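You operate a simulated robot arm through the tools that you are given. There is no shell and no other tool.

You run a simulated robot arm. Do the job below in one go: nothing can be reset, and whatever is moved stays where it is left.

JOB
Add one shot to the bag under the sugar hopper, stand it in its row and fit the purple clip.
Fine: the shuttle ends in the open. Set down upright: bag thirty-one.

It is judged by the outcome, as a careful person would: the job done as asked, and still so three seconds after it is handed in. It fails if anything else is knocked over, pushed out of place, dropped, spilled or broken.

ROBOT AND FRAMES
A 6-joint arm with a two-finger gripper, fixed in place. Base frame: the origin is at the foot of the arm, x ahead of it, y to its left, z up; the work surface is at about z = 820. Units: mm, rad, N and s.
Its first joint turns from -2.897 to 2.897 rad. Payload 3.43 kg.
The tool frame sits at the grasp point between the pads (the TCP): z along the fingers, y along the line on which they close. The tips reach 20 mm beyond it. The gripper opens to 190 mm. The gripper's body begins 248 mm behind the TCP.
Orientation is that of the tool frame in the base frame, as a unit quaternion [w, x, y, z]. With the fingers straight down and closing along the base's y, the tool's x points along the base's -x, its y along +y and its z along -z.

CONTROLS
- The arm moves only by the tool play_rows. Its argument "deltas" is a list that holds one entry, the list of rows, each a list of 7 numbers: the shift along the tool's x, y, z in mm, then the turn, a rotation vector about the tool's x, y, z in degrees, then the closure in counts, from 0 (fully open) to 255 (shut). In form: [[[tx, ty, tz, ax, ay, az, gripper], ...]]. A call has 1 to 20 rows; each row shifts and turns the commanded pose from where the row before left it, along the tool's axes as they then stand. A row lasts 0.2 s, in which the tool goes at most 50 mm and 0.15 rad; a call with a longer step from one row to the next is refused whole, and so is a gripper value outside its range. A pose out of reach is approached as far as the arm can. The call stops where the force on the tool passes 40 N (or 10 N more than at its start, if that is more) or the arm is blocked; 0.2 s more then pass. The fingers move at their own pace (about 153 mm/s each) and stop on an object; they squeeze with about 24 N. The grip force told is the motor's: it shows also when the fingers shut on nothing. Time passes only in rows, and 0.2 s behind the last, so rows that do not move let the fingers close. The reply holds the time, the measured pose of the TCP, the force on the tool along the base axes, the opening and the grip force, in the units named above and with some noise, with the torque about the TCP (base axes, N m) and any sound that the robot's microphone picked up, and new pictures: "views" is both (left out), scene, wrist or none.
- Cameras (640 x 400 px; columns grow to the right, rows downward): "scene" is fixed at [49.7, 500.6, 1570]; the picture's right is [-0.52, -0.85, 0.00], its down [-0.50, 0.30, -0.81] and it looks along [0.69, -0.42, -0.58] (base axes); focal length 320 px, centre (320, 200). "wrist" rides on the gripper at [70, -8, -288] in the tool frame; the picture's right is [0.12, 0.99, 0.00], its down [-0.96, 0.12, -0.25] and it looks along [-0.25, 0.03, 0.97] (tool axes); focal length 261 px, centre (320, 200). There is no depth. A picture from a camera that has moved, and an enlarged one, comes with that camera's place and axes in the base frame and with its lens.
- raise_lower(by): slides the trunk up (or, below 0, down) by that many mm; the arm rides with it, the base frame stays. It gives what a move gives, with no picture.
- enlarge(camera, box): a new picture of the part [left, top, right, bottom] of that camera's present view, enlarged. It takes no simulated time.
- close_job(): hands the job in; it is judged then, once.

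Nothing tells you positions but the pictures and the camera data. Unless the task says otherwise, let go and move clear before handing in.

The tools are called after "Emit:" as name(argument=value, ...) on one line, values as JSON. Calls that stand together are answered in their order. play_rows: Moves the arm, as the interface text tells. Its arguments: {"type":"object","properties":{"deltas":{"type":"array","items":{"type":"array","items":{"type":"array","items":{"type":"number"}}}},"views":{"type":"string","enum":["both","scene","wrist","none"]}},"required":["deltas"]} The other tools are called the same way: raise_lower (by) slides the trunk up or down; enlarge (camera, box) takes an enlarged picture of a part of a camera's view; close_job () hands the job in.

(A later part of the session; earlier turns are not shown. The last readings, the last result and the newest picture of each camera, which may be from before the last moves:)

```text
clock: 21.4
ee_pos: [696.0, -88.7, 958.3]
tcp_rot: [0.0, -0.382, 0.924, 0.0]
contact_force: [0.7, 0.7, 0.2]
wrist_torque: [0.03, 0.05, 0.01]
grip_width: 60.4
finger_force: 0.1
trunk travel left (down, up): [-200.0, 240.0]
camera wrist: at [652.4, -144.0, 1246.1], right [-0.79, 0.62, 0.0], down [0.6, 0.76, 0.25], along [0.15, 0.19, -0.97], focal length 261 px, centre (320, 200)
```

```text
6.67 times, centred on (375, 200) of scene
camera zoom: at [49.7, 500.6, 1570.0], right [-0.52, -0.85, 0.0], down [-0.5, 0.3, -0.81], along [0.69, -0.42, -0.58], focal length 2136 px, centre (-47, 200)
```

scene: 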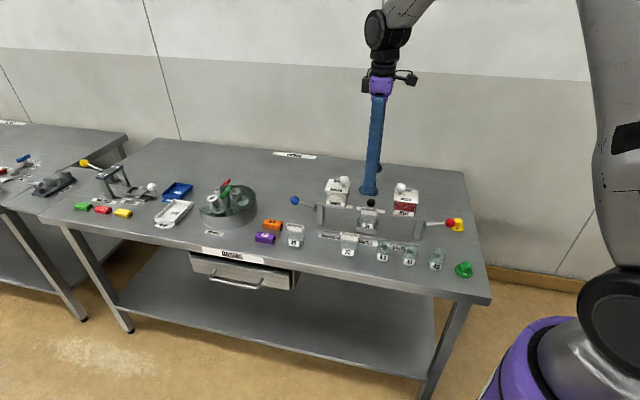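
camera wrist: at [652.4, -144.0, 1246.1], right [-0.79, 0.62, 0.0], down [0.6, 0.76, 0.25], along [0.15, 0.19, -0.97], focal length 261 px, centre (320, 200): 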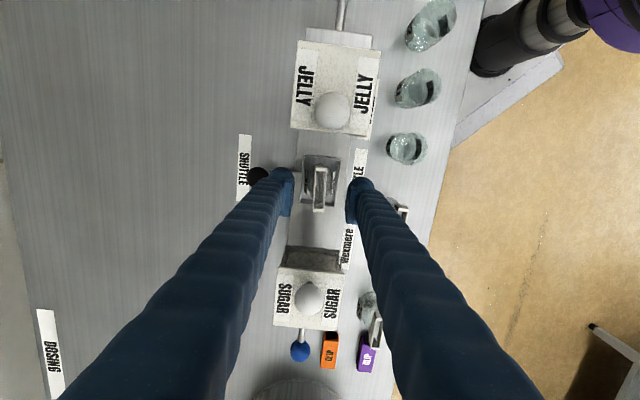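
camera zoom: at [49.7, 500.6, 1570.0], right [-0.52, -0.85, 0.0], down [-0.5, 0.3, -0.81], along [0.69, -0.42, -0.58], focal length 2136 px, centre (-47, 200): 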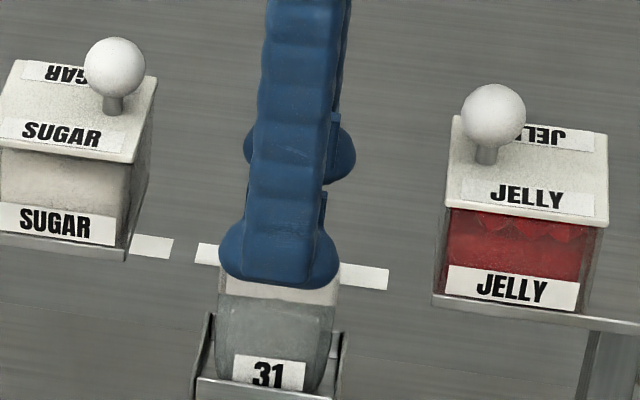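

Bag 31's mouth frame is centred between the open fingers, with its top at about z 908. I'll go down so the tips reach just below the frame, then close on it.

Emit:
play_rows(deltas=[[[-2.5, 0, 20, 0, 0, 0, 174], [0, 0, 20, 0, 0, 0, 174], [0, 0, 10, 0, 0, 0, 174], [0, 0, 5, 0, 0, 0, 174], [0, 0, 0, 0, 0, 0, 174]]], views="wrist")

Emit:
enlarge(camera="wrist", box=[270, 110, 370, 220])

Emit:
enlarge(camera="scene", box=[345, 170, 405, 230])

```text
clock: 22.6
ee_pos: [696.2, -85.1, 903.8]
tcp_rot: [0.0, -0.382, 0.924, 0.001]
contact_force: [0.2, 0.2, 0.5]
wrist_torque: [0.0, 0.02, 0.02]
grip_width: 60.3
finger_force: 0.1
trunk travel left (down, up): [-200.0, 240.0]
camera wrist: at [652.6, -140.1, 1191.0], right [-0.79, 0.62, 0.0], down [0.6, 0.76, 0.25], along [0.15, 0.19, -0.97], focal length 261 px, centre (320, 200)
```

wrist: 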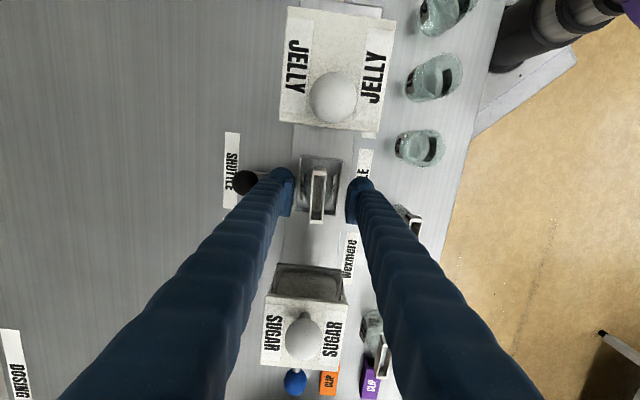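

```text
3.64 times, centred on (320, 165) of wrist
camera zoom: at [652.6, -140.1, 1191.0], right [-0.79, 0.62, 0.0], down [0.6, 0.76, 0.25], along [0.15, 0.19, -0.97], focal length 948 px, centre (320, 327)
```

zoom: 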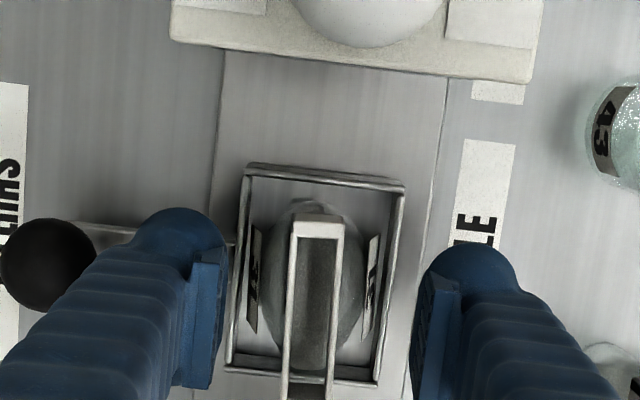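

```text
6.67 times, centred on (375, 200) of scene
camera zoom: at [49.7, 500.6, 1570.0], right [-0.52, -0.85, 0.0], down [-0.5, 0.3, -0.81], along [0.69, -0.42, -0.58], focal length 2136 px, centre (-47, 200)
```

zoom: 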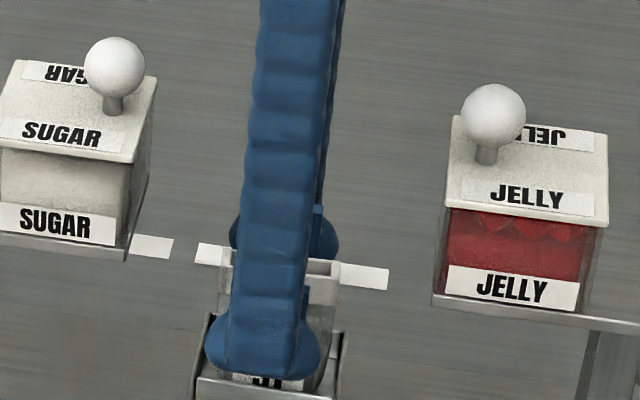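

The fingers straddle the frame with even clearance and nothing is touching. Now I close on it.

Emit:
play_rows(deltas=[[[0, 0, 0, 0, 0, 0, 215], [0, 0, 0, 0, 0, 0, 235], [0, 0, 0, 0, 0, 0, 255], [0, 0, 0, 0, 0, 0, 255], [0, 0, 0, 0, 0, 0, 255]]], views="wrist")

Emit:
enlarge(camera="wrist", box=[270, 110, 370, 220])

Emit:
enlarge(camera="scene", box=[345, 170, 405, 230])

```text
clock: 23.8
ee_pos: [695.2, -84.4, 904.6]
tcp_rot: [0.001, -0.382, 0.924, 0.0]
contact_force: [1.2, -1.2, 6.1]
wrist_torque: [0.02, -0.01, -0.04]
grip_width: 16.6
finger_force: 24.4
trunk travel left (down, up): [-200.0, 240.0]
camera wrist: at [652.5, -140.0, 1191.5], right [-0.79, 0.62, 0.0], down [0.6, 0.76, 0.25], along [0.15, 0.19, -0.97], focal length 261 px, centre (320, 200)
```

wrist: 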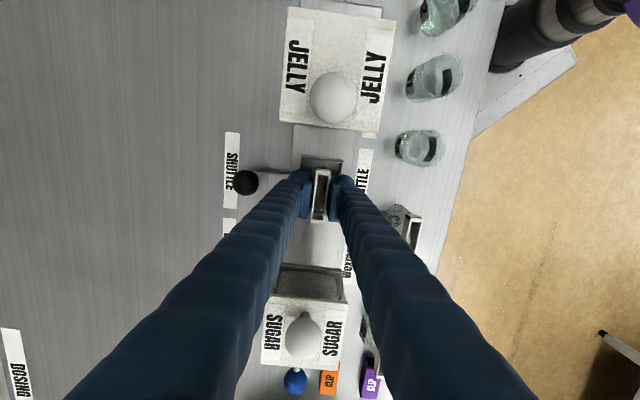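

```text
3.64 times, centred on (320, 165) of wrist
camera zoom: at [652.5, -140.0, 1191.5], right [-0.79, 0.62, 0.0], down [0.6, 0.76, 0.25], along [0.15, 0.19, -0.97], focal length 948 px, centre (320, 327)
```

zoom: 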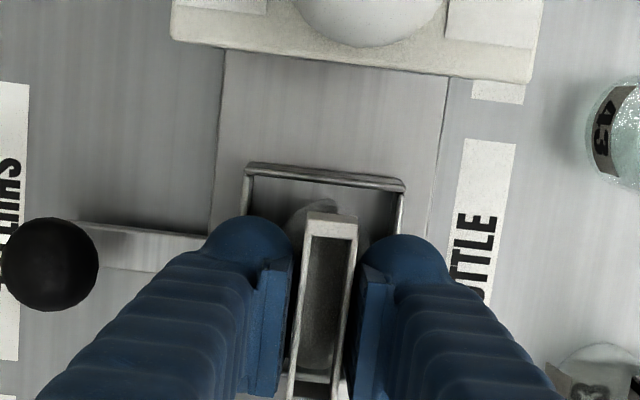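

```text
6.67 times, centred on (375, 200) of scene
camera zoom: at [49.7, 500.6, 1570.0], right [-0.52, -0.85, 0.0], down [-0.5, 0.3, -0.81], along [0.69, -0.42, -0.58], focal length 2136 px, centre (-47, 200)
```

zoom: 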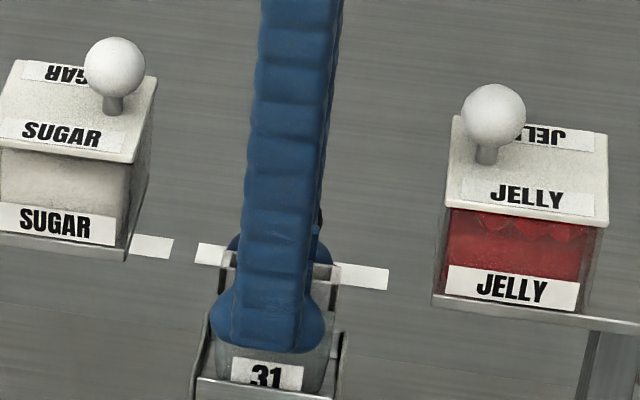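

The grip closed at 16.6 mm on the frame. I'll lift slowly, watching the force and whether the bag comes up upright.

Emit:
play_rows(deltas=[[[0, 0, -3, 0, 0, 0, 255], [0, 0, -5, 0, 0, 0, 255], [0, 0, -8, 0, 0, 0, 255], [0, 0, -12, 0, 0, 0, 255], [0, 0, -15, 0, 0, 0, 255], [0, 0, 0, 0, 0, 0, 255]]], views="both")

Emit:
enlarge(camera="scene", box=[340, 160, 410, 230])

Emit:
enlarge(camera="wrist", box=[270, 110, 370, 240])

```text
clock: 25.2
ee_pos: [695.9, -84.7, 947.3]
tcp_rot: [-0.001, -0.383, 0.924, 0.0]
contact_force: [0.4, 0.2, -0.5]
wrist_torque: [0.02, -0.01, 0.03]
grip_width: 15.5
finger_force: 23.9
trunk travel left (down, up): [-200.0, 240.0]
camera wrist: at [652.9, -139.6, 1234.7], right [-0.79, 0.62, 0.0], down [0.6, 0.76, 0.25], along [0.15, 0.19, -0.97], focal length 261 px, centre (320, 200)
```

scene: 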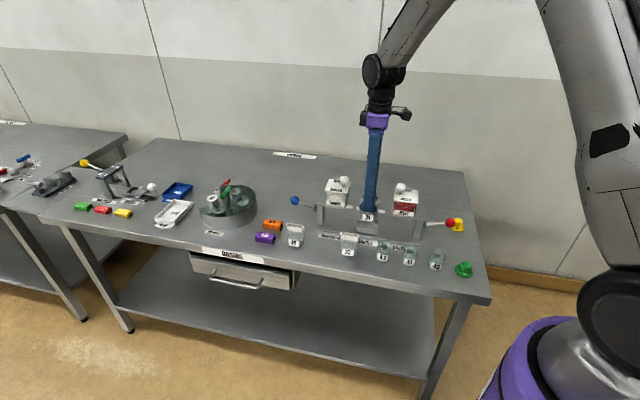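
wrist: 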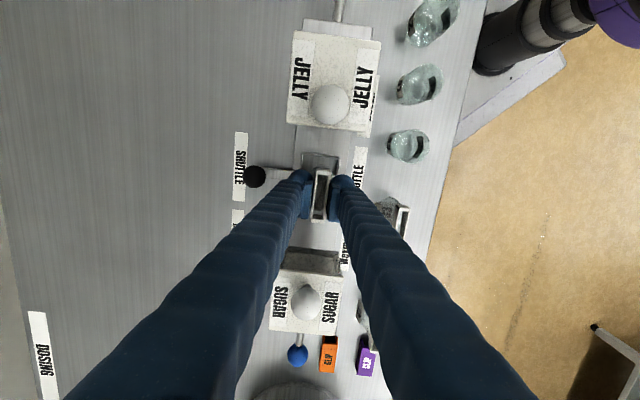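

```text
5.71 times, centred on (375, 195) of scene
camera zoom: at [49.7, 500.6, 1570.0], right [-0.52, -0.85, 0.0], down [-0.5, 0.3, -0.81], along [0.69, -0.42, -0.58], focal length 1831 px, centre (6, 229)
```

zoom: 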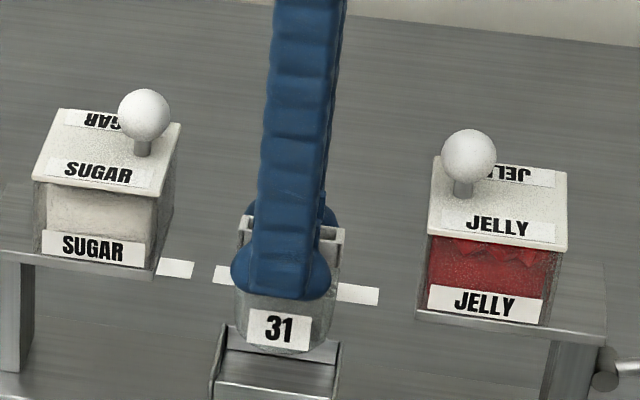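

```text
3.08 times, centred on (320, 175) of wrist
camera zoom: at [652.9, -139.6, 1234.7], right [-0.79, 0.62, 0.0], down [0.6, 0.76, 0.25], along [0.15, 0.19, -0.97], focal length 802 px, centre (320, 277)
```

zoom: 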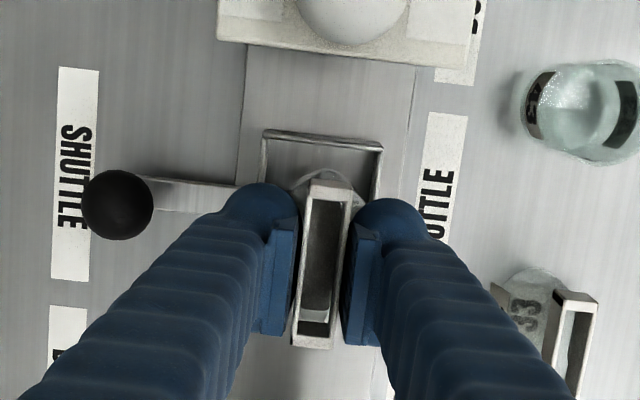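

The bag is held by its frame, hangs straight and is clear of the tray. I'll raise it, carry it forward to the row line, then move left over the gap between 33 and 32.

Emit:
play_rows(deltas=[[[0, 0, -25, 0, 0, 0, 255], [0, 0, -28, 0, 0, 0, 255], [0, 25, 0, 0, 0, 0, 255], [0, 32, 0, 0, 0, 0, 255], [0, 32, 0, 0, 0, 0, 255], [0, 32, 0, 0, 0, 0, 255], [-25, 0, 0, 0, 0, 0, 255], [-30, 0, 0, 0, 0, 0, 255], [-30, 0, 0, 0, 0, 0, 255], [-30, 0, 0, 0, 0, 0, 255], [-18, 0, 0, 0, 0, 0, 255], [0, 0, 0, 0, 0, 0, 255]]], views="both")

Emit:
enlarge(camera="scene", box=[265, 170, 375, 260])

Emit:
enlarge(camera="wrist", box=[250, 100, 390, 260])

```text
clock: 27.8
ee_pos: [705.3, 95.6, 1000.8]
tcp_rot: [0.0, -0.383, 0.924, -0.001]
contact_force: [0.8, -0.6, 0.5]
wrist_torque: [-0.01, 0.0, -0.03]
grip_width: 15.3
finger_force: 23.8
trunk travel left (down, up): [-200.0, 240.0]
camera wrist: at [662.3, 39.7, 1289.5], right [-0.79, 0.62, 0.0], down [0.6, 0.76, 0.25], along [0.15, 0.19, -0.97], focal length 261 px, centre (320, 200)
```

scene: 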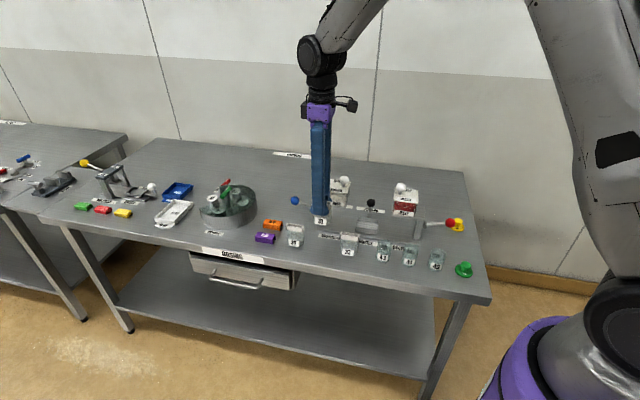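
wrist: 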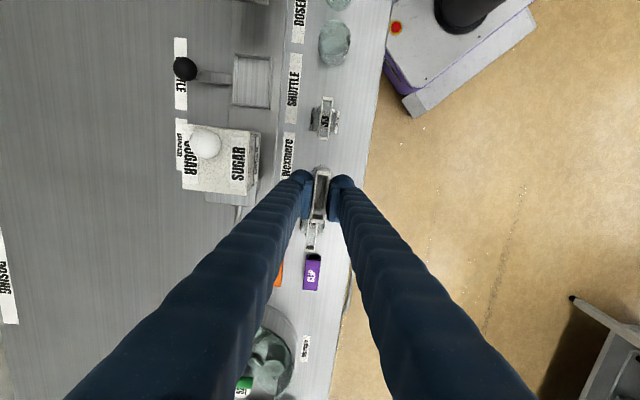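

```text
4.44 times, centred on (320, 215) of scene
camera zoom: at [49.7, 500.6, 1570.0], right [-0.52, -0.85, 0.0], down [-0.5, 0.3, -0.81], along [0.69, -0.42, -0.58], focal length 1424 px, centre (320, 133)
```

zoom: 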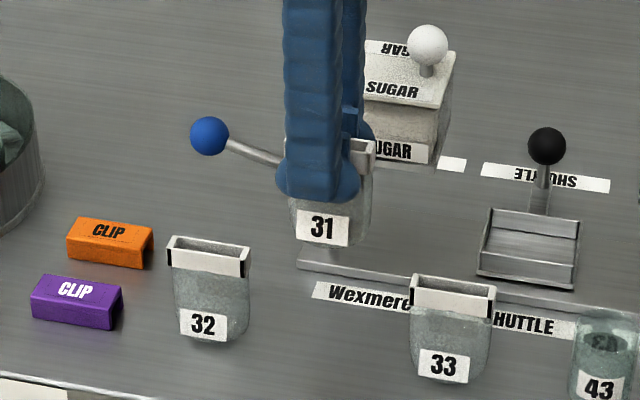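

```text
2.50 times, centred on (320, 180) of wrist
camera zoom: at [662.3, 39.7, 1289.5], right [-0.79, 0.62, 0.0], down [0.6, 0.76, 0.25], along [0.15, 0.19, -0.97], focal length 652 px, centre (320, 250)
```

zoom: 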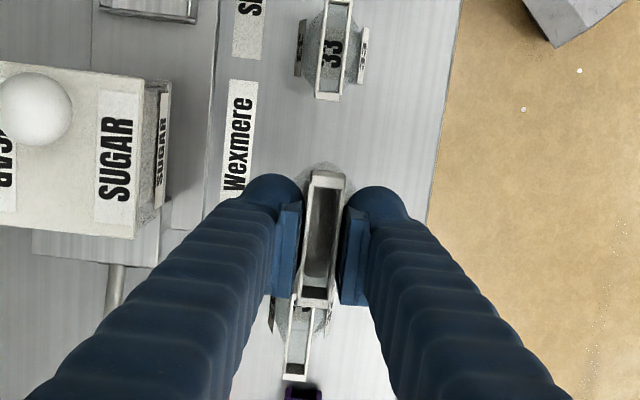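

The held bag is centred over the gap and parallel to 32 and 33. I'll shift it about 2.5 mm onto their line and descend, slowing near the bench.

Emit:
play_rows(deltas=[[[-1, -2.5, 0, 0, 0, 0, 255], [0, 0, 25, 0, 0, 0, 255], [0, 0, 30, 0, 0, 0, 255], [0, 0, 25, 0, 0, 0, 255], [0, 0, 15, 0, 0, 0, 255], [0, 0, 5, 0, 0, 0, 255], [0, 0, 3, 0, 0, 0, 255], [0, 0, 0, 0, 0, 0, 255]]], views="none")

Emit:
enlarge(camera="scene", box=[275, 200, 375, 265])

```text
clock: 29.6
ee_pos: [705.9, 93.6, 899.7]
tcp_rot: [0.0, -0.383, 0.924, 0.0]
contact_force: [0.0, -0.1, -0.5]
wrist_torque: [-0.03, 0.02, 0.02]
grip_width: 15.4
finger_force: 23.6
trunk travel left (down, up): [-200.0, 240.0]
```

```text
6.15 times, centred on (325, 232) of scene
camera zoom: at [49.7, 500.6, 1570.0], right [-0.52, -0.85, 0.0], down [-0.5, 0.3, -0.81], along [0.69, -0.42, -0.58], focal length 1972 px, centre (289, 0)
```

zoom: 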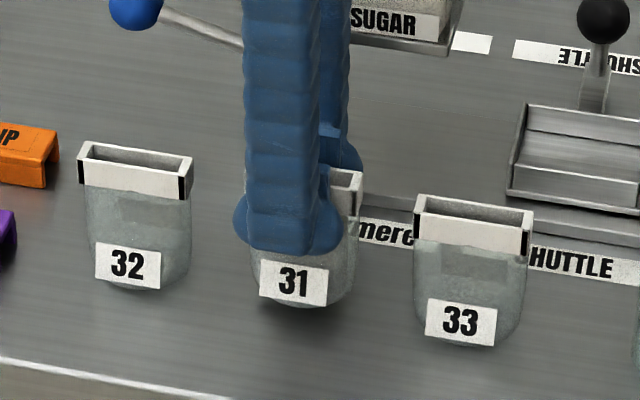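

Bag 31 is centred between its neighbours and, from the labels, about 6 mm above the bench. I'll lower it the last bit in 1 mm steps.

Emit:
play_rows(deltas=[[[0, 0, 2, 0, 0, 0, 255], [0, 0, 1, 0, 0, 0, 255], [0, 0, 1, 0, 0, 0, 255], [0, 0, 0, 0, 0, 0, 255]]], views="none")

Emit:
enlarge(camera="scene", box=[275, 200, 375, 265])

```text
clock: 30.6
ee_pos: [706.7, 93.6, 894.0]
tcp_rot: [0.0, -0.382, 0.924, -0.001]
contact_force: [0.2, 0.0, 0.3]
wrist_torque: [0.01, -0.03, -0.01]
grip_width: 15.6
finger_force: 23.8
trunk travel left (down, up): [-200.0, 240.0]
```

```text
6.15 times, centred on (325, 232) of scene
camera zoom: at [49.7, 500.6, 1570.0], right [-0.52, -0.85, 0.0], down [-0.5, 0.3, -0.81], along [0.69, -0.42, -0.58], focal length 1972 px, centre (289, 0)
```

zoom: 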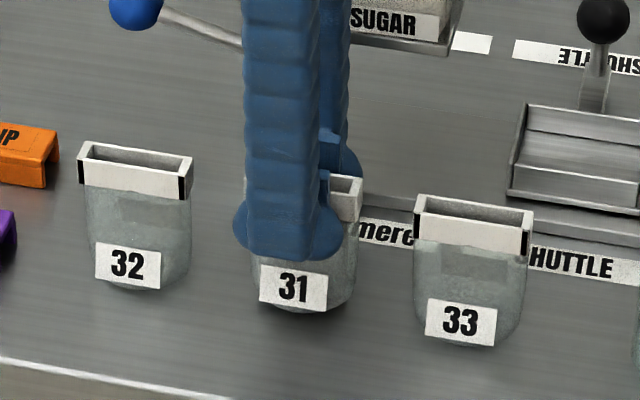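

Emit:
play_rows(deltas=[[[0, 0, 1, 0, 0, 0, 255], [0, 0, 0, 0, 0, 0, 255]]], views="none")

Emit:
play_rows(deltas=[[[0, 0, 1, 0, 0, 0, 255], [0, 0, 0, 0, 0, 0, 255]]], views="none")

```text
clock: 31.2
ee_pos: [706.5, 94.3, 893.2]
tcp_rot: [0.001, -0.383, 0.924, -0.001]
contact_force: [0.1, -0.1, -0.7]
wrist_torque: [-0.03, 0.01, 0.02]
grip_width: 15.2
finger_force: 24.5
trunk travel left (down, up): [-200.0, 240.0]
```

```text
clock: 31.8
ee_pos: [705.5, 91.7, 891.1]
tcp_rot: [-0.001, -0.382, 0.924, 0.0]
contact_force: [-0.5, 0.0, 0.4]
wrist_torque: [0.05, -0.04, 0.0]
grip_width: 14.9
finger_force: 24.0
trunk travel left (down, up): [-200.0, 240.0]
```

No contact yet, so I'll continue down 1 mm at a time.

Emit:
play_rows(deltas=[[[0, 0, 1, 0, 0, 0, 255], [0, 0, 0, 0, 0, 0, 255]]], views="none")

Emit:
enlarge(camera="scene", box=[275, 200, 375, 265])

```text
clock: 32.4
ee_pos: [707.5, 92.5, 891.0]
tcp_rot: [0.0, -0.382, 0.924, 0.0]
contact_force: [-0.8, -0.5, 0.2]
wrist_torque: [0.0, 0.0, 0.0]
grip_width: 15.0
finger_force: 23.4
trunk travel left (down, up): [-200.0, 240.0]
```

```text
6.15 times, centred on (325, 232) of scene
camera zoom: at [49.7, 500.6, 1570.0], right [-0.52, -0.85, 0.0], down [-0.5, 0.3, -0.81], along [0.69, -0.42, -0.58], focal length 1972 px, centre (289, 0)
```

zoom: 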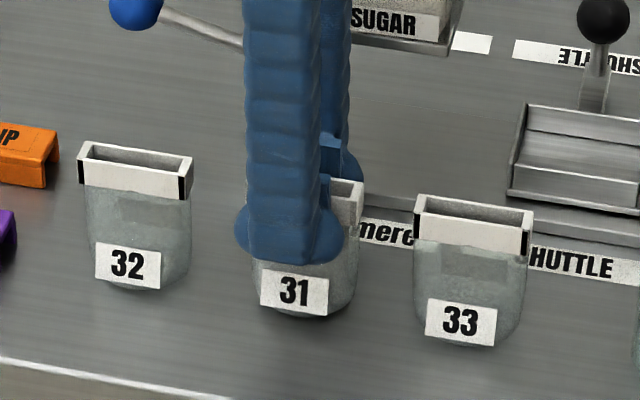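

Emit:
play_rows(deltas=[[[0, 0, 1, 0, 0, 0, 255], [0, 0, 0, 0, 0, 0, 255], [0, 0, 0, 0, 0, 0, 255]]], views="none")

Emit:
enlarge(camera="scene", box=[275, 200, 375, 265])

```text
clock: 33.2
ee_pos: [706.4, 93.1, 889.2]
tcp_rot: [0.0, -0.383, 0.924, 0.0]
contact_force: [-0.2, 0.1, -0.6]
wrist_torque: [0.03, -0.02, -0.02]
grip_width: 15.1
finger_force: 24.0
trunk travel left (down, up): [-200.0, 240.0]
```

```text
6.15 times, centred on (325, 232) of scene
camera zoom: at [49.7, 500.6, 1570.0], right [-0.52, -0.85, 0.0], down [-0.5, 0.3, -0.81], along [0.69, -0.42, -0.58], focal length 1972 px, centre (289, 0)
```

zoom: 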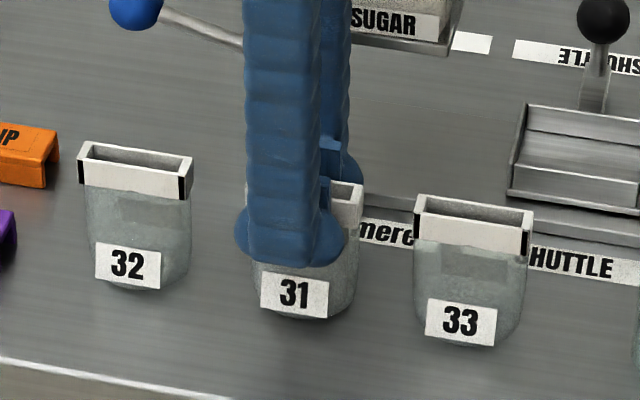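

Emit:
play_rows(deltas=[[[0, 0, 1, 0, 0, 0, 255], [0, 0, 0, 0, 0, 0, 255], [0, 0, 0, 0, 0, 0, 255]]], views="none")

Emit:
play_rows(deltas=[[[0, 0, 0.7, 0, 0, 0, 255], [0, 0, 0, 0, 0, 0, 255], [0, 0, 0, 0, 0, 0, 255]]], views="none")

```text
clock: 34.0
ee_pos: [707.5, 92.4, 889.3]
tcp_rot: [0.0, -0.383, 0.924, 0.0]
contact_force: [-0.2, 0.3, 4.9]
wrist_torque: [-0.09, 0.08, 0.03]
grip_width: 14.8
finger_force: 24.1
trunk travel left (down, up): [-200.0, 240.0]
```

```text
clock: 34.8
ee_pos: [707.2, 92.7, 888.9]
tcp_rot: [0.0, -0.382, 0.924, 0.0]
contact_force: [-0.1, -0.8, 13.2]
wrist_torque: [-0.05, 0.06, 0.0]
grip_width: 15.3
finger_force: 24.2
trunk travel left (down, up): [-200.0, 240.0]
```

The bag is touching the bench: the force rose to 5 N and then 13 N. I'll ease up 1 mm and open the fingers gradually.

Emit:
play_rows(deltas=[[[0, 0, -1.0, 0, 0, 0, 255], [0, 0, 0, 0, 0, 0, 232], [0, 0, 0, 0, 0, 0, 226], [0, 0, 0, 0, 0, 0, 218], [0, 0, 0, 0, 0, 0, 205], [0, 0, 0, 0, 0, 0, 190], [0, 0, 0, 0, 0, 0, 180]]], views="both")

Emit:
enlarge(camera="scene", box=[275, 200, 375, 265])

Emit:
enlarge(camera="wrist", box=[260, 110, 380, 270])

```text
clock: 36.4
ee_pos: [707.7, 93.0, 888.9]
tcp_rot: [0.0, -0.383, 0.924, 0.0]
contact_force: [-0.8, 0.1, -0.7]
wrist_torque: [0.02, 0.01, 0.03]
grip_width: 55.7
finger_force: 0.0
trunk travel left (down, up): [-200.0, 240.0]
camera wrist: at [664.0, 38.4, 1177.0], right [-0.79, 0.62, 0.0], down [0.6, 0.76, 0.25], along [0.15, 0.19, -0.97], focal length 261 px, centre (320, 200)
```

scene: 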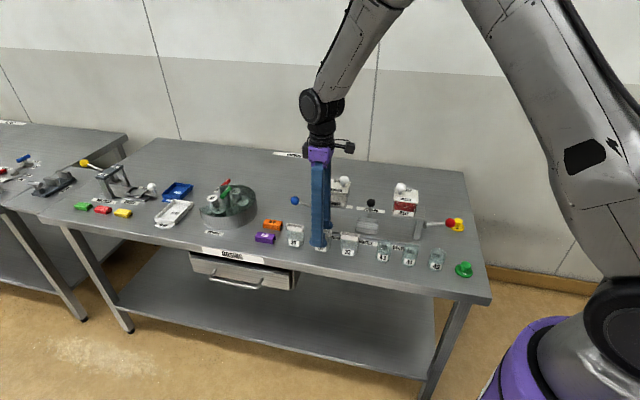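
wrist: 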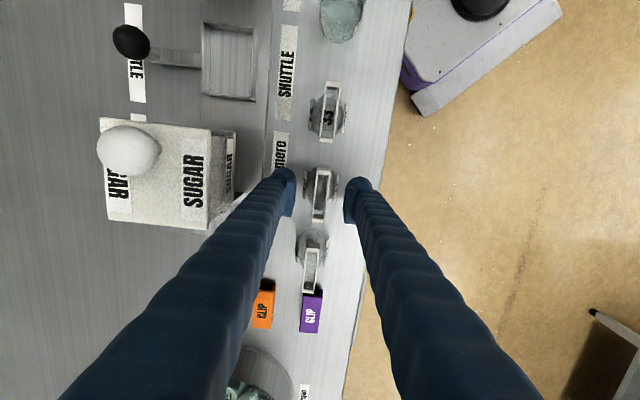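

```text
6.15 times, centred on (325, 232) of scene
camera zoom: at [49.7, 500.6, 1570.0], right [-0.52, -0.85, 0.0], down [-0.5, 0.3, -0.81], along [0.69, -0.42, -0.58], focal length 1972 px, centre (289, 0)
```

zoom: 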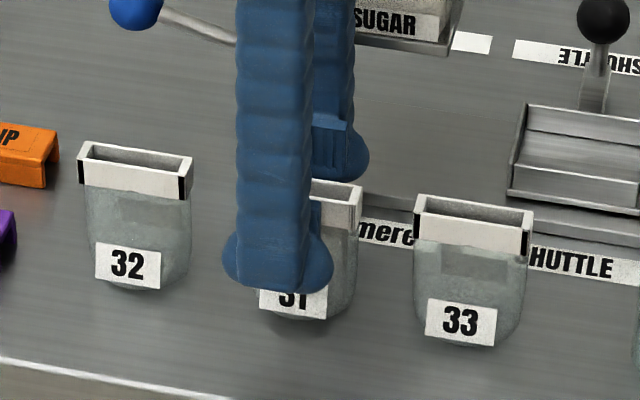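

```text
2.50 times, centred on (320, 190) of wrist
camera zoom: at [664.0, 38.4, 1177.0], right [-0.79, 0.62, 0.0], down [0.6, 0.76, 0.25], along [0.15, 0.19, -0.97], focal length 652 px, centre (320, 225)
```

zoom: 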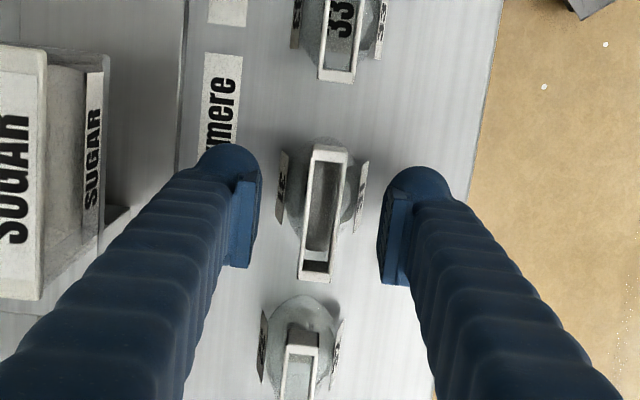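

Bag 31 stands upright in line between 32 and 33. Now I rise straight up and move left to hover over the purple clip, just left of bag 32.

Emit:
play_rows(deltas=[[[0, 0, -15, 0, 0, 0, 180], [0, 0, -28, 0, 0, 0, 180], [0, 0, -28, 0, 0, 0, 180], [-48, 3, 0, 0, 0, 0, 180], [-48, 3, 0, 0, 0, 0, 180], [-48, 3, 0, 0, 0, 0, 180], [-48, 3, 0, 0, 0, 0, 180], [0, 0, 0, 0, 0, 0, 180], [0, 0, 0, 0, 0, 0, 180]]], views="both")

Emit:
enlarge(camera="wrist", box=[260, 130, 380, 250])

Emit:
enlarge(camera="scene", box=[275, 200, 375, 265])

```text
clock: 38.4
ee_pos: [837.7, 233.1, 960.2]
tcp_rot: [0.0, -0.383, 0.924, 0.001]
contact_force: [0.7, -1.0, 0.0]
wrist_torque: [0.07, -0.05, 0.02]
grip_width: 56.0
finger_force: 0.0
trunk travel left (down, up): [-200.0, 240.0]
camera wrist: at [794.3, 177.2, 1248.3], right [-0.79, 0.62, 0.0], down [0.6, 0.76, 0.25], along [0.15, 0.19, -0.97], focal length 261 px, centre (320, 200)
```

scene: 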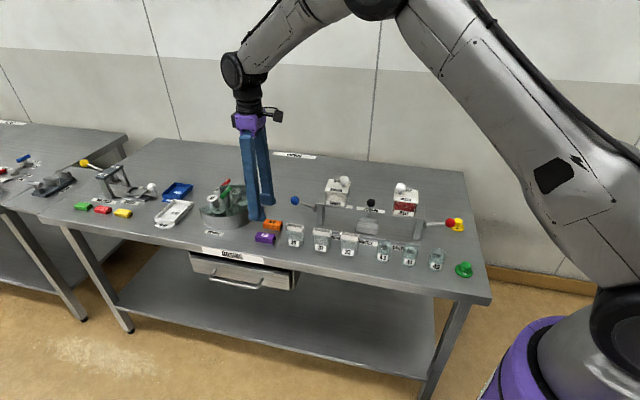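
wrist: 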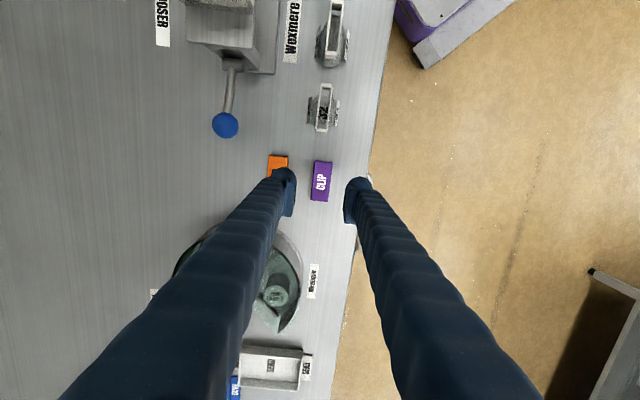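

```text
3.33 times, centred on (320, 190) of wrist
camera zoom: at [794.3, 177.2, 1248.3], right [-0.79, 0.62, 0.0], down [0.6, 0.76, 0.25], along [0.15, 0.19, -0.97], focal length 869 px, centre (320, 233)
```

zoom: 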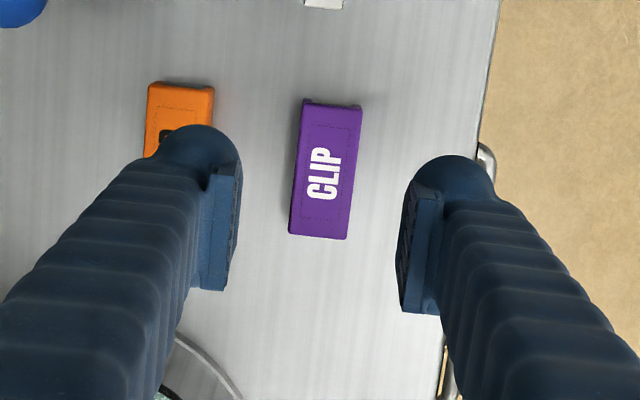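

```text
6.15 times, centred on (325, 232) of scene
camera zoom: at [49.7, 500.6, 1570.0], right [-0.52, -0.85, 0.0], down [-0.5, 0.3, -0.81], along [0.69, -0.42, -0.58], focal length 1972 px, centre (289, 0)
```

zoom: 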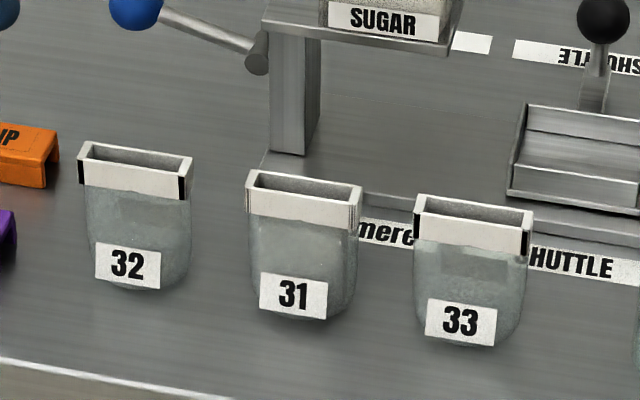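

Bag 31 is neatly in line. My pose reading is a little off from what I commanded, so I'll take one more still reading over the clip before descending.

Emit:
play_rows(deltas=[[[0, 0, 0, 0, 0, 0, 180]]], views="wrist")

Emit:
enlarge(camera="wrist", box=[280, 140, 360, 220])

Emit:
play_rows(deltas=[[[0, 0, 0, 0, 0, 0, 180]]], views="none")

```text
clock: 38.8
ee_pos: [836.6, 233.0, 960.6]
tcp_rot: [0.001, -0.382, 0.924, 0.0]
contact_force: [-0.3, 0.2, 0.1]
wrist_torque: [0.01, -0.07, 0.0]
grip_width: 55.8
finger_force: 0.1
trunk travel left (down, up): [-200.0, 240.0]
camera wrist: at [793.9, 177.8, 1248.4], right [-0.79, 0.62, 0.0], down [0.6, 0.76, 0.25], along [0.15, 0.19, -0.97], focal length 261 px, centre (320, 200)
```

wrist: 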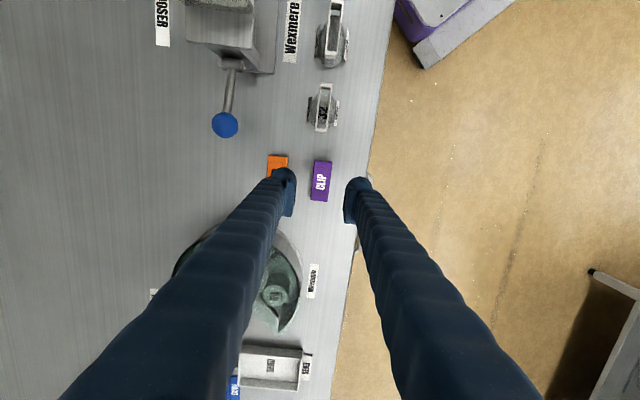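

```text
5.00 times, centred on (320, 180) of wrist
camera zoom: at [793.9, 177.8, 1248.4], right [-0.79, 0.62, 0.0], down [0.6, 0.76, 0.25], along [0.15, 0.19, -0.97], focal length 1303 px, centre (320, 300)
```

zoom: 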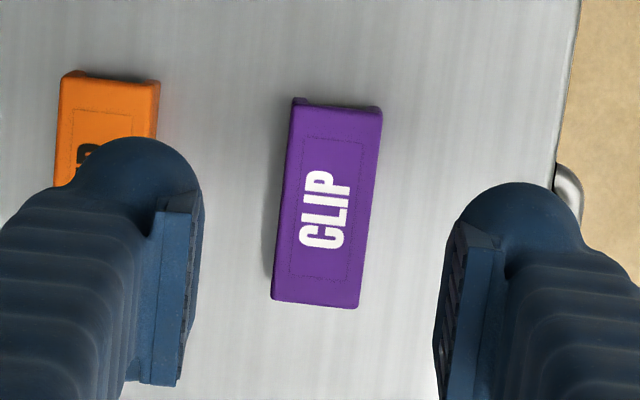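

```text
clock: 39.2
ee_pos: [836.4, 232.6, 960.8]
tcp_rot: [0.0, -0.382, 0.924, 0.0]
contact_force: [0.4, 0.7, -1.0]
wrist_torque: [-0.02, -0.03, 0.0]
grip_width: 56.2
finger_force: 0.1
trunk travel left (down, up): [-200.0, 240.0]
```

I place the purple clip's centre about 4.6 mm further left and 2 mm forward of the tool, aligned with the fingers. I'll correct for that and descend around it.

Emit:
play_rows(deltas=[[[-4.6, 2.2, 0, 0, 0, 0, 180], [0, 0, 30, 0, 0, 0, 180], [0, 0, 30, 0, 0, 0, 180], [0, 0, 25, 0, 0, 0, 180], [0, 0, 15, 0, 0, 0, 180], [0, 0, 10, 0, 0, 0, 180], [0, 0, 0, 0, 0, 0, 180]]], views="wrist")

Emit:
enlarge(camera="wrist", box=[270, 120, 370, 240])

Emit:
enlarge(camera="scene", box=[225, 190, 315, 260])

```text
clock: 40.8
ee_pos: [837.2, 240.8, 848.3]
tcp_rot: [0.001, -0.383, 0.924, 0.0]
contact_force: [0.2, -0.1, 0.0]
wrist_torque: [0.0, -0.01, 0.04]
grip_width: 56.0
finger_force: 0.1
trunk travel left (down, up): [-200.0, 240.0]
camera wrist: at [792.9, 185.2, 1136.4], right [-0.79, 0.62, 0.0], down [0.6, 0.76, 0.25], along [0.15, 0.19, -0.97], focal length 261 px, centre (320, 200)
```

wrist: 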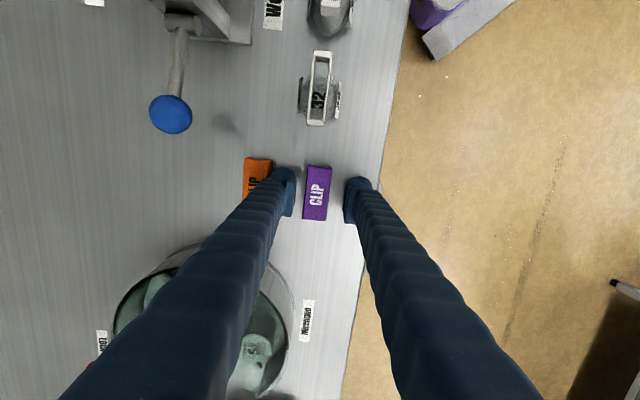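

```text
3.33 times, centred on (320, 180) of wrist
camera zoom: at [792.9, 185.2, 1136.4], right [-0.79, 0.62, 0.0], down [0.6, 0.76, 0.25], along [0.15, 0.19, -0.97], focal length 869 px, centre (320, 267)
```

zoom: 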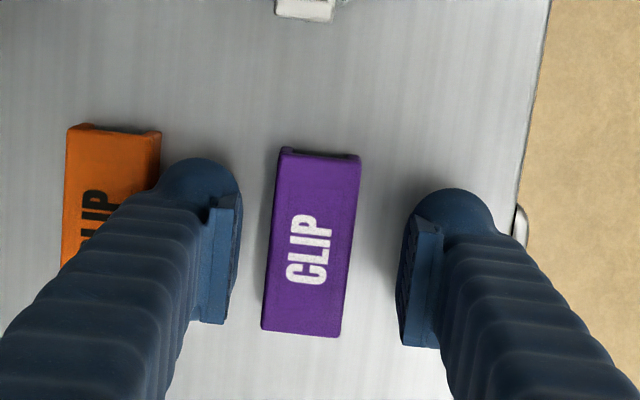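

```text
5.71 times, centred on (270, 225) of scene
camera zoom: at [49.7, 500.6, 1570.0], right [-0.52, -0.85, 0.0], down [-0.5, 0.3, -0.81], along [0.69, -0.42, -0.58], focal length 1831 px, centre (606, 57)
```

zoom: 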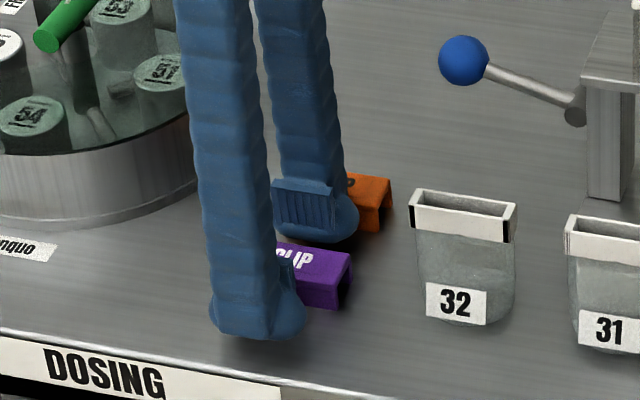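

The fingers straddle the purple clip and clear the orange one. I'll centre by 2.5 mm, lower 4 mm more and close.

Emit:
play_rows(deltas=[[[0, -2.5, 2, 0, 0, 0, 180], [0, 0, 2, 0, 0, 0, 180], [0, 0, 0, 0, 0, 0, 205], [0, 0, 0, 0, 0, 0, 225], [0, 0, 0, 0, 0, 0, 255], [0, 0, 0, 0, 0, 0, 255], [0, 0, 0, 0, 0, 0, 255]]], views="wrist")

Emit:
enlarge(camera="wrist", box=[270, 120, 370, 240])

Emit:
enlarge(camera="scene", box=[225, 190, 315, 260])

```text
clock: 42.4
ee_pos: [839.0, 239.9, 845.4]
tcp_rot: [0.001, -0.383, 0.924, 0.0]
contact_force: [-0.4, 0.2, 0.9]
wrist_torque: [-0.01, -0.02, -0.01]
grip_width: 27.2
finger_force: 24.1
trunk travel left (down, up): [-200.0, 240.0]
camera wrist: at [794.9, 184.7, 1132.9], right [-0.79, 0.62, 0.0], down [0.6, 0.76, 0.25], along [0.15, 0.19, -0.97], focal length 261 px, centre (320, 200)
```

wrist: 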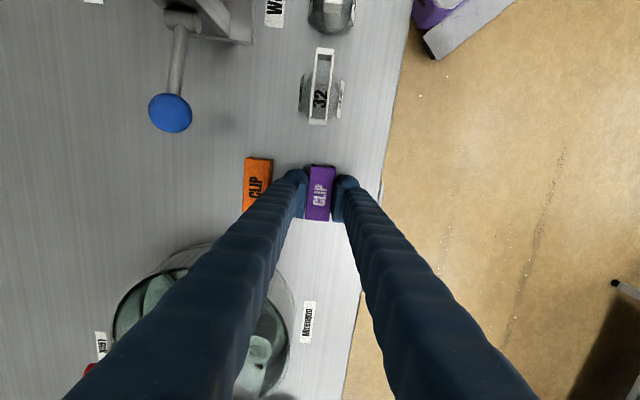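

```text
3.33 times, centred on (320, 180) of wrist
camera zoom: at [794.9, 184.7, 1132.9], right [-0.79, 0.62, 0.0], down [0.6, 0.76, 0.25], along [0.15, 0.19, -0.97], focal length 869 px, centre (320, 267)
```

zoom: 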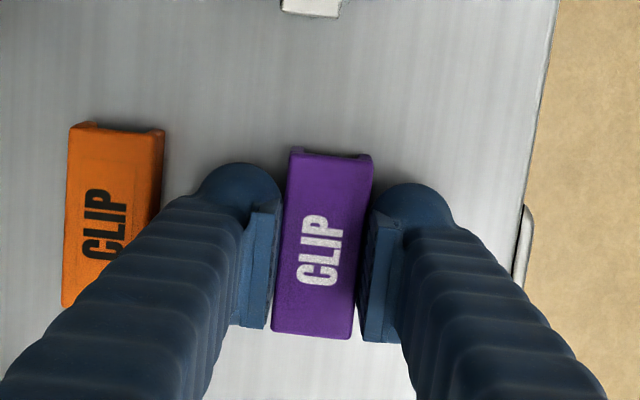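

```text
5.71 times, centred on (270, 225) of scene
camera zoom: at [49.7, 500.6, 1570.0], right [-0.52, -0.85, 0.0], down [-0.5, 0.3, -0.81], along [0.69, -0.42, -0.58], focal length 1831 px, centre (606, 57)
```

zoom: 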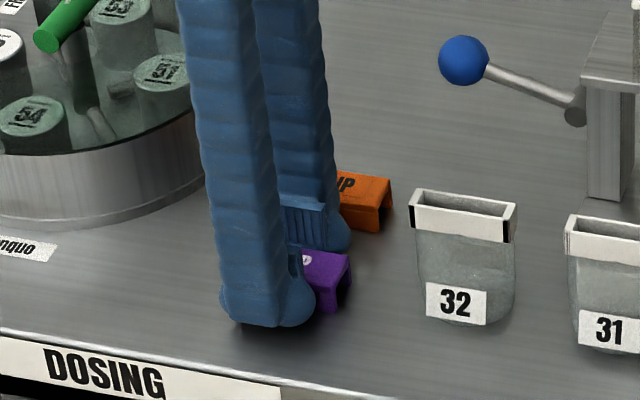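

The purple clip is held squarely at 27.2 mm. I'll lift it, carry it above the row, past bag 32, and hover over bag 31.

Emit:
play_rows(deltas=[[[0, 0, -5, 0, 0, 0, 255], [0, 0, -20, 0, 0, 0, 255], [0, 0, -30, 0, 0, 0, 255], [0, 0, -35, 0, 0, 0, 255], [0, 0, -25, 0, 0, 0, 255], [40, -2, 0, 0, 0, 0, 255], [40, -3, 0, 0, 0, 0, 255], [40, -3, 0, 0, 0, 0, 255], [40, -3, 0, 0, 0, 0, 255], [36, 0, 0, 0, 0, 0, 255], [0, 0, 0, 0, 0, 0, 255], [0, 0, 0, 0, 0, 0, 255], [0, 0, 0, 0, 0, 0, 255]]], views="both")

Emit:
enlarge(camera="wrist", box=[260, 120, 380, 240])

Emit:
enlarge(camera="scene", box=[275, 190, 375, 265])

```text
clock: 45.2
ee_pos: [705.3, 94.8, 961.2]
tcp_rot: [0.0, -0.383, 0.924, 0.0]
contact_force: [-0.3, 0.2, 0.5]
wrist_torque: [-0.01, -0.07, 0.0]
grip_width: 27.2
finger_force: 24.2
trunk travel left (down, up): [-200.0, 240.0]
camera wrist: at [661.5, 40.1, 1250.2], right [-0.79, 0.62, 0.0], down [0.6, 0.76, 0.25], along [0.15, 0.19, -0.97], focal length 261 px, centre (320, 200)
```

scene: 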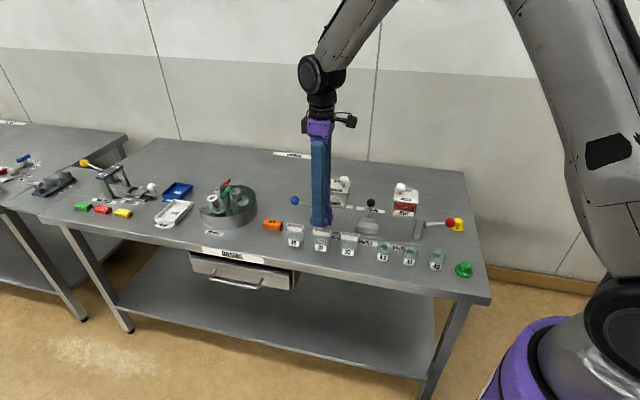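
wrist: 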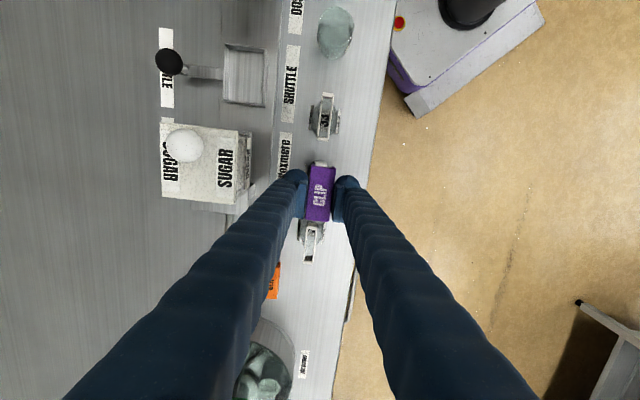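

```text
3.33 times, centred on (320, 180) of wrist
camera zoom: at [661.5, 40.1, 1250.2], right [-0.79, 0.62, 0.0], down [0.6, 0.76, 0.25], along [0.15, 0.19, -0.97], focal length 869 px, centre (320, 267)
```

zoom: 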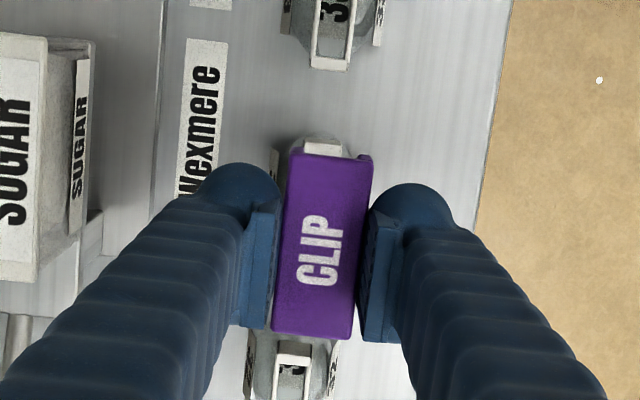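

```text
5.33 times, centred on (325, 228) of scene
camera zoom: at [49.7, 500.6, 1570.0], right [-0.52, -0.85, 0.0], down [-0.5, 0.3, -0.81], along [0.69, -0.42, -0.58], focal length 1709 px, centre (293, 53)
```

zoom: 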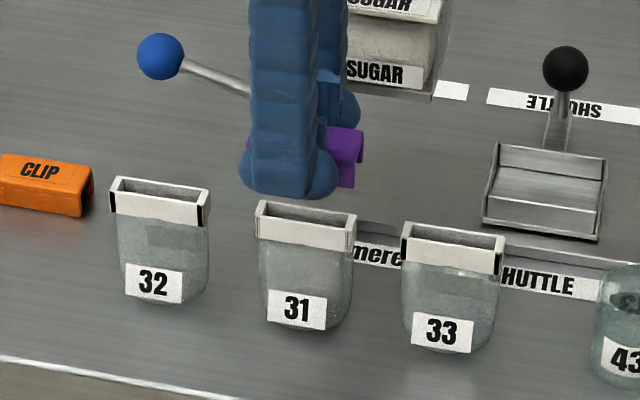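

The clip hovers over bag 31. Alignment along the jaw direction matters most here, so I'll take a couple more still readings of the pose.

Emit:
play_rows(deltas=[[[0, 0, 0, 0, 0, 0, 255]]], views="none")

Emit:
play_rows(deltas=[[[0, 0, 0, 0, 0, 0, 255]]], views="none")

Emit:
play_rows(deltas=[[[0, 0, 0, 0, 0, 0, 255]]], views="none")

```text
clock: 45.6
ee_pos: [706.2, 95.4, 962.0]
tcp_rot: [0.0, -0.383, 0.924, 0.001]
contact_force: [-0.4, 0.4, -0.3]
wrist_torque: [0.0, -0.03, 0.01]
grip_width: 27.1
finger_force: 24.4
trunk travel left (down, up): [-200.0, 240.0]
```

```text
clock: 46.0
ee_pos: [705.3, 96.2, 960.5]
tcp_rot: [0.0, -0.383, 0.924, 0.0]
contact_force: [-0.2, -0.1, -0.6]
wrist_torque: [0.03, 0.02, 0.02]
grip_width: 27.2
finger_force: 23.7
trunk travel left (down, up): [-200.0, 240.0]
```

```text
clock: 46.4
ee_pos: [705.5, 95.7, 962.0]
tcp_rot: [0.0, -0.382, 0.924, 0.0]
contact_force: [-0.2, 0.3, -0.5]
wrist_torque: [-0.05, 0.0, 0.03]
grip_width: 26.7
finger_force: 24.6
trunk travel left (down, up): [-200.0, 240.0]
```

The averaged reading puts the tool about 3 mm too far forward of where the bag was released. I'll correct that, lower until the clip is just above the mouth, and re-check.

Emit:
play_rows(deltas=[[[0, -2.9, 10, 0, 0, 0, 255], [0, 0, 15, 0, 0, 0, 255], [0, 0, 10, 0, 0, 0, 255], [0, 0, 0, 0, 0, 0, 255], [0, 0, 0, 0, 0, 0, 255]]], views="wrist")

Emit:
enlarge(camera="wrist", box=[270, 120, 370, 240])

Emit:
enlarge(camera="scene", box=[295, 200, 355, 260])

Emit:
play_rows(deltas=[[[0, 0, 0, 0, 0, 0, 255]]], views="none")

Emit:
play_rows(deltas=[[[0, 0, 0, 0, 0, 0, 255]]], views="none")

```text
clock: 47.6
ee_pos: [709.3, 92.4, 926.1]
tcp_rot: [0.0, -0.383, 0.924, 0.0]
contact_force: [0.4, 0.4, 0.1]
wrist_torque: [-0.01, -0.01, 0.03]
grip_width: 26.9
finger_force: 24.2
trunk travel left (down, up): [-200.0, 240.0]
camera wrist: at [665.5, 37.6, 1213.2], right [-0.79, 0.62, 0.0], down [0.6, 0.76, 0.25], along [0.15, 0.19, -0.97], focal length 261 px, centre (320, 200)
```

wrist: 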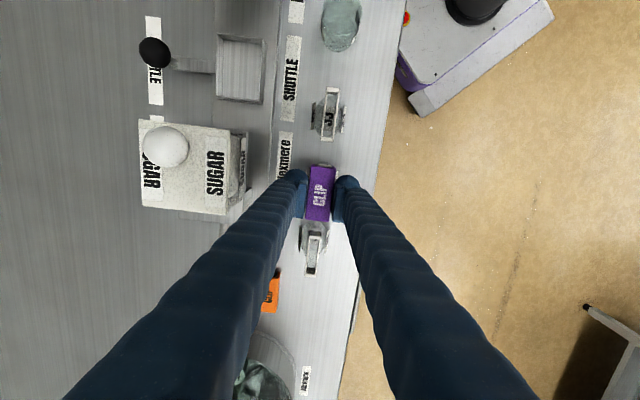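

```text
3.33 times, centred on (320, 180) of wrist
camera zoom: at [665.5, 37.6, 1213.2], right [-0.79, 0.62, 0.0], down [0.6, 0.76, 0.25], along [0.15, 0.19, -0.97], focal length 869 px, centre (320, 267)
```

zoom: 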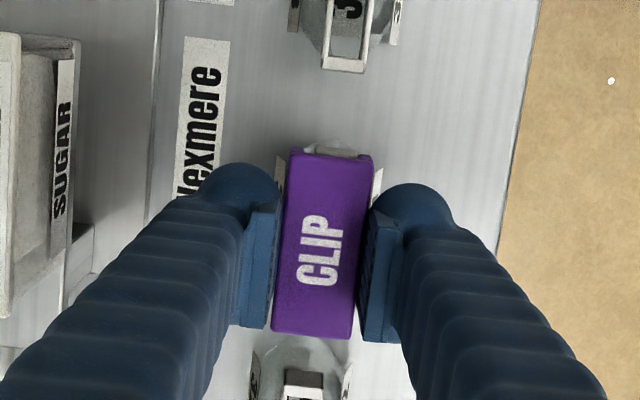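

```text
6.67 times, centred on (325, 230) of scene
camera zoom: at [49.7, 500.6, 1570.0], right [-0.52, -0.85, 0.0], down [-0.5, 0.3, -0.81], along [0.69, -0.42, -0.58], focal length 2136 px, centre (287, 0)
```

zoom: 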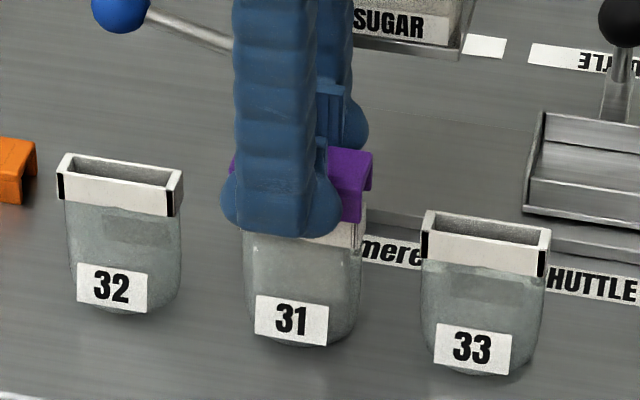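

```text
clock: 48.0
ee_pos: [708.6, 93.3, 926.1]
tcp_rot: [0.0, -0.383, 0.924, 0.0]
contact_force: [-0.4, 0.1, 0.0]
wrist_torque: [0.01, 0.0, 0.0]
grip_width: 27.3
finger_force: 23.7
trunk travel left (down, up): [-200.0, 240.0]
```

```text
clock: 48.4
ee_pos: [709.2, 94.0, 925.9]
tcp_rot: [0.0, -0.383, 0.924, 0.0]
contact_force: [-0.4, -0.5, -0.2]
wrist_torque: [-0.05, -0.01, 0.04]
grip_width: 27.2
finger_force: 23.7
trunk travel left (down, up): [-200.0, 240.0]
```

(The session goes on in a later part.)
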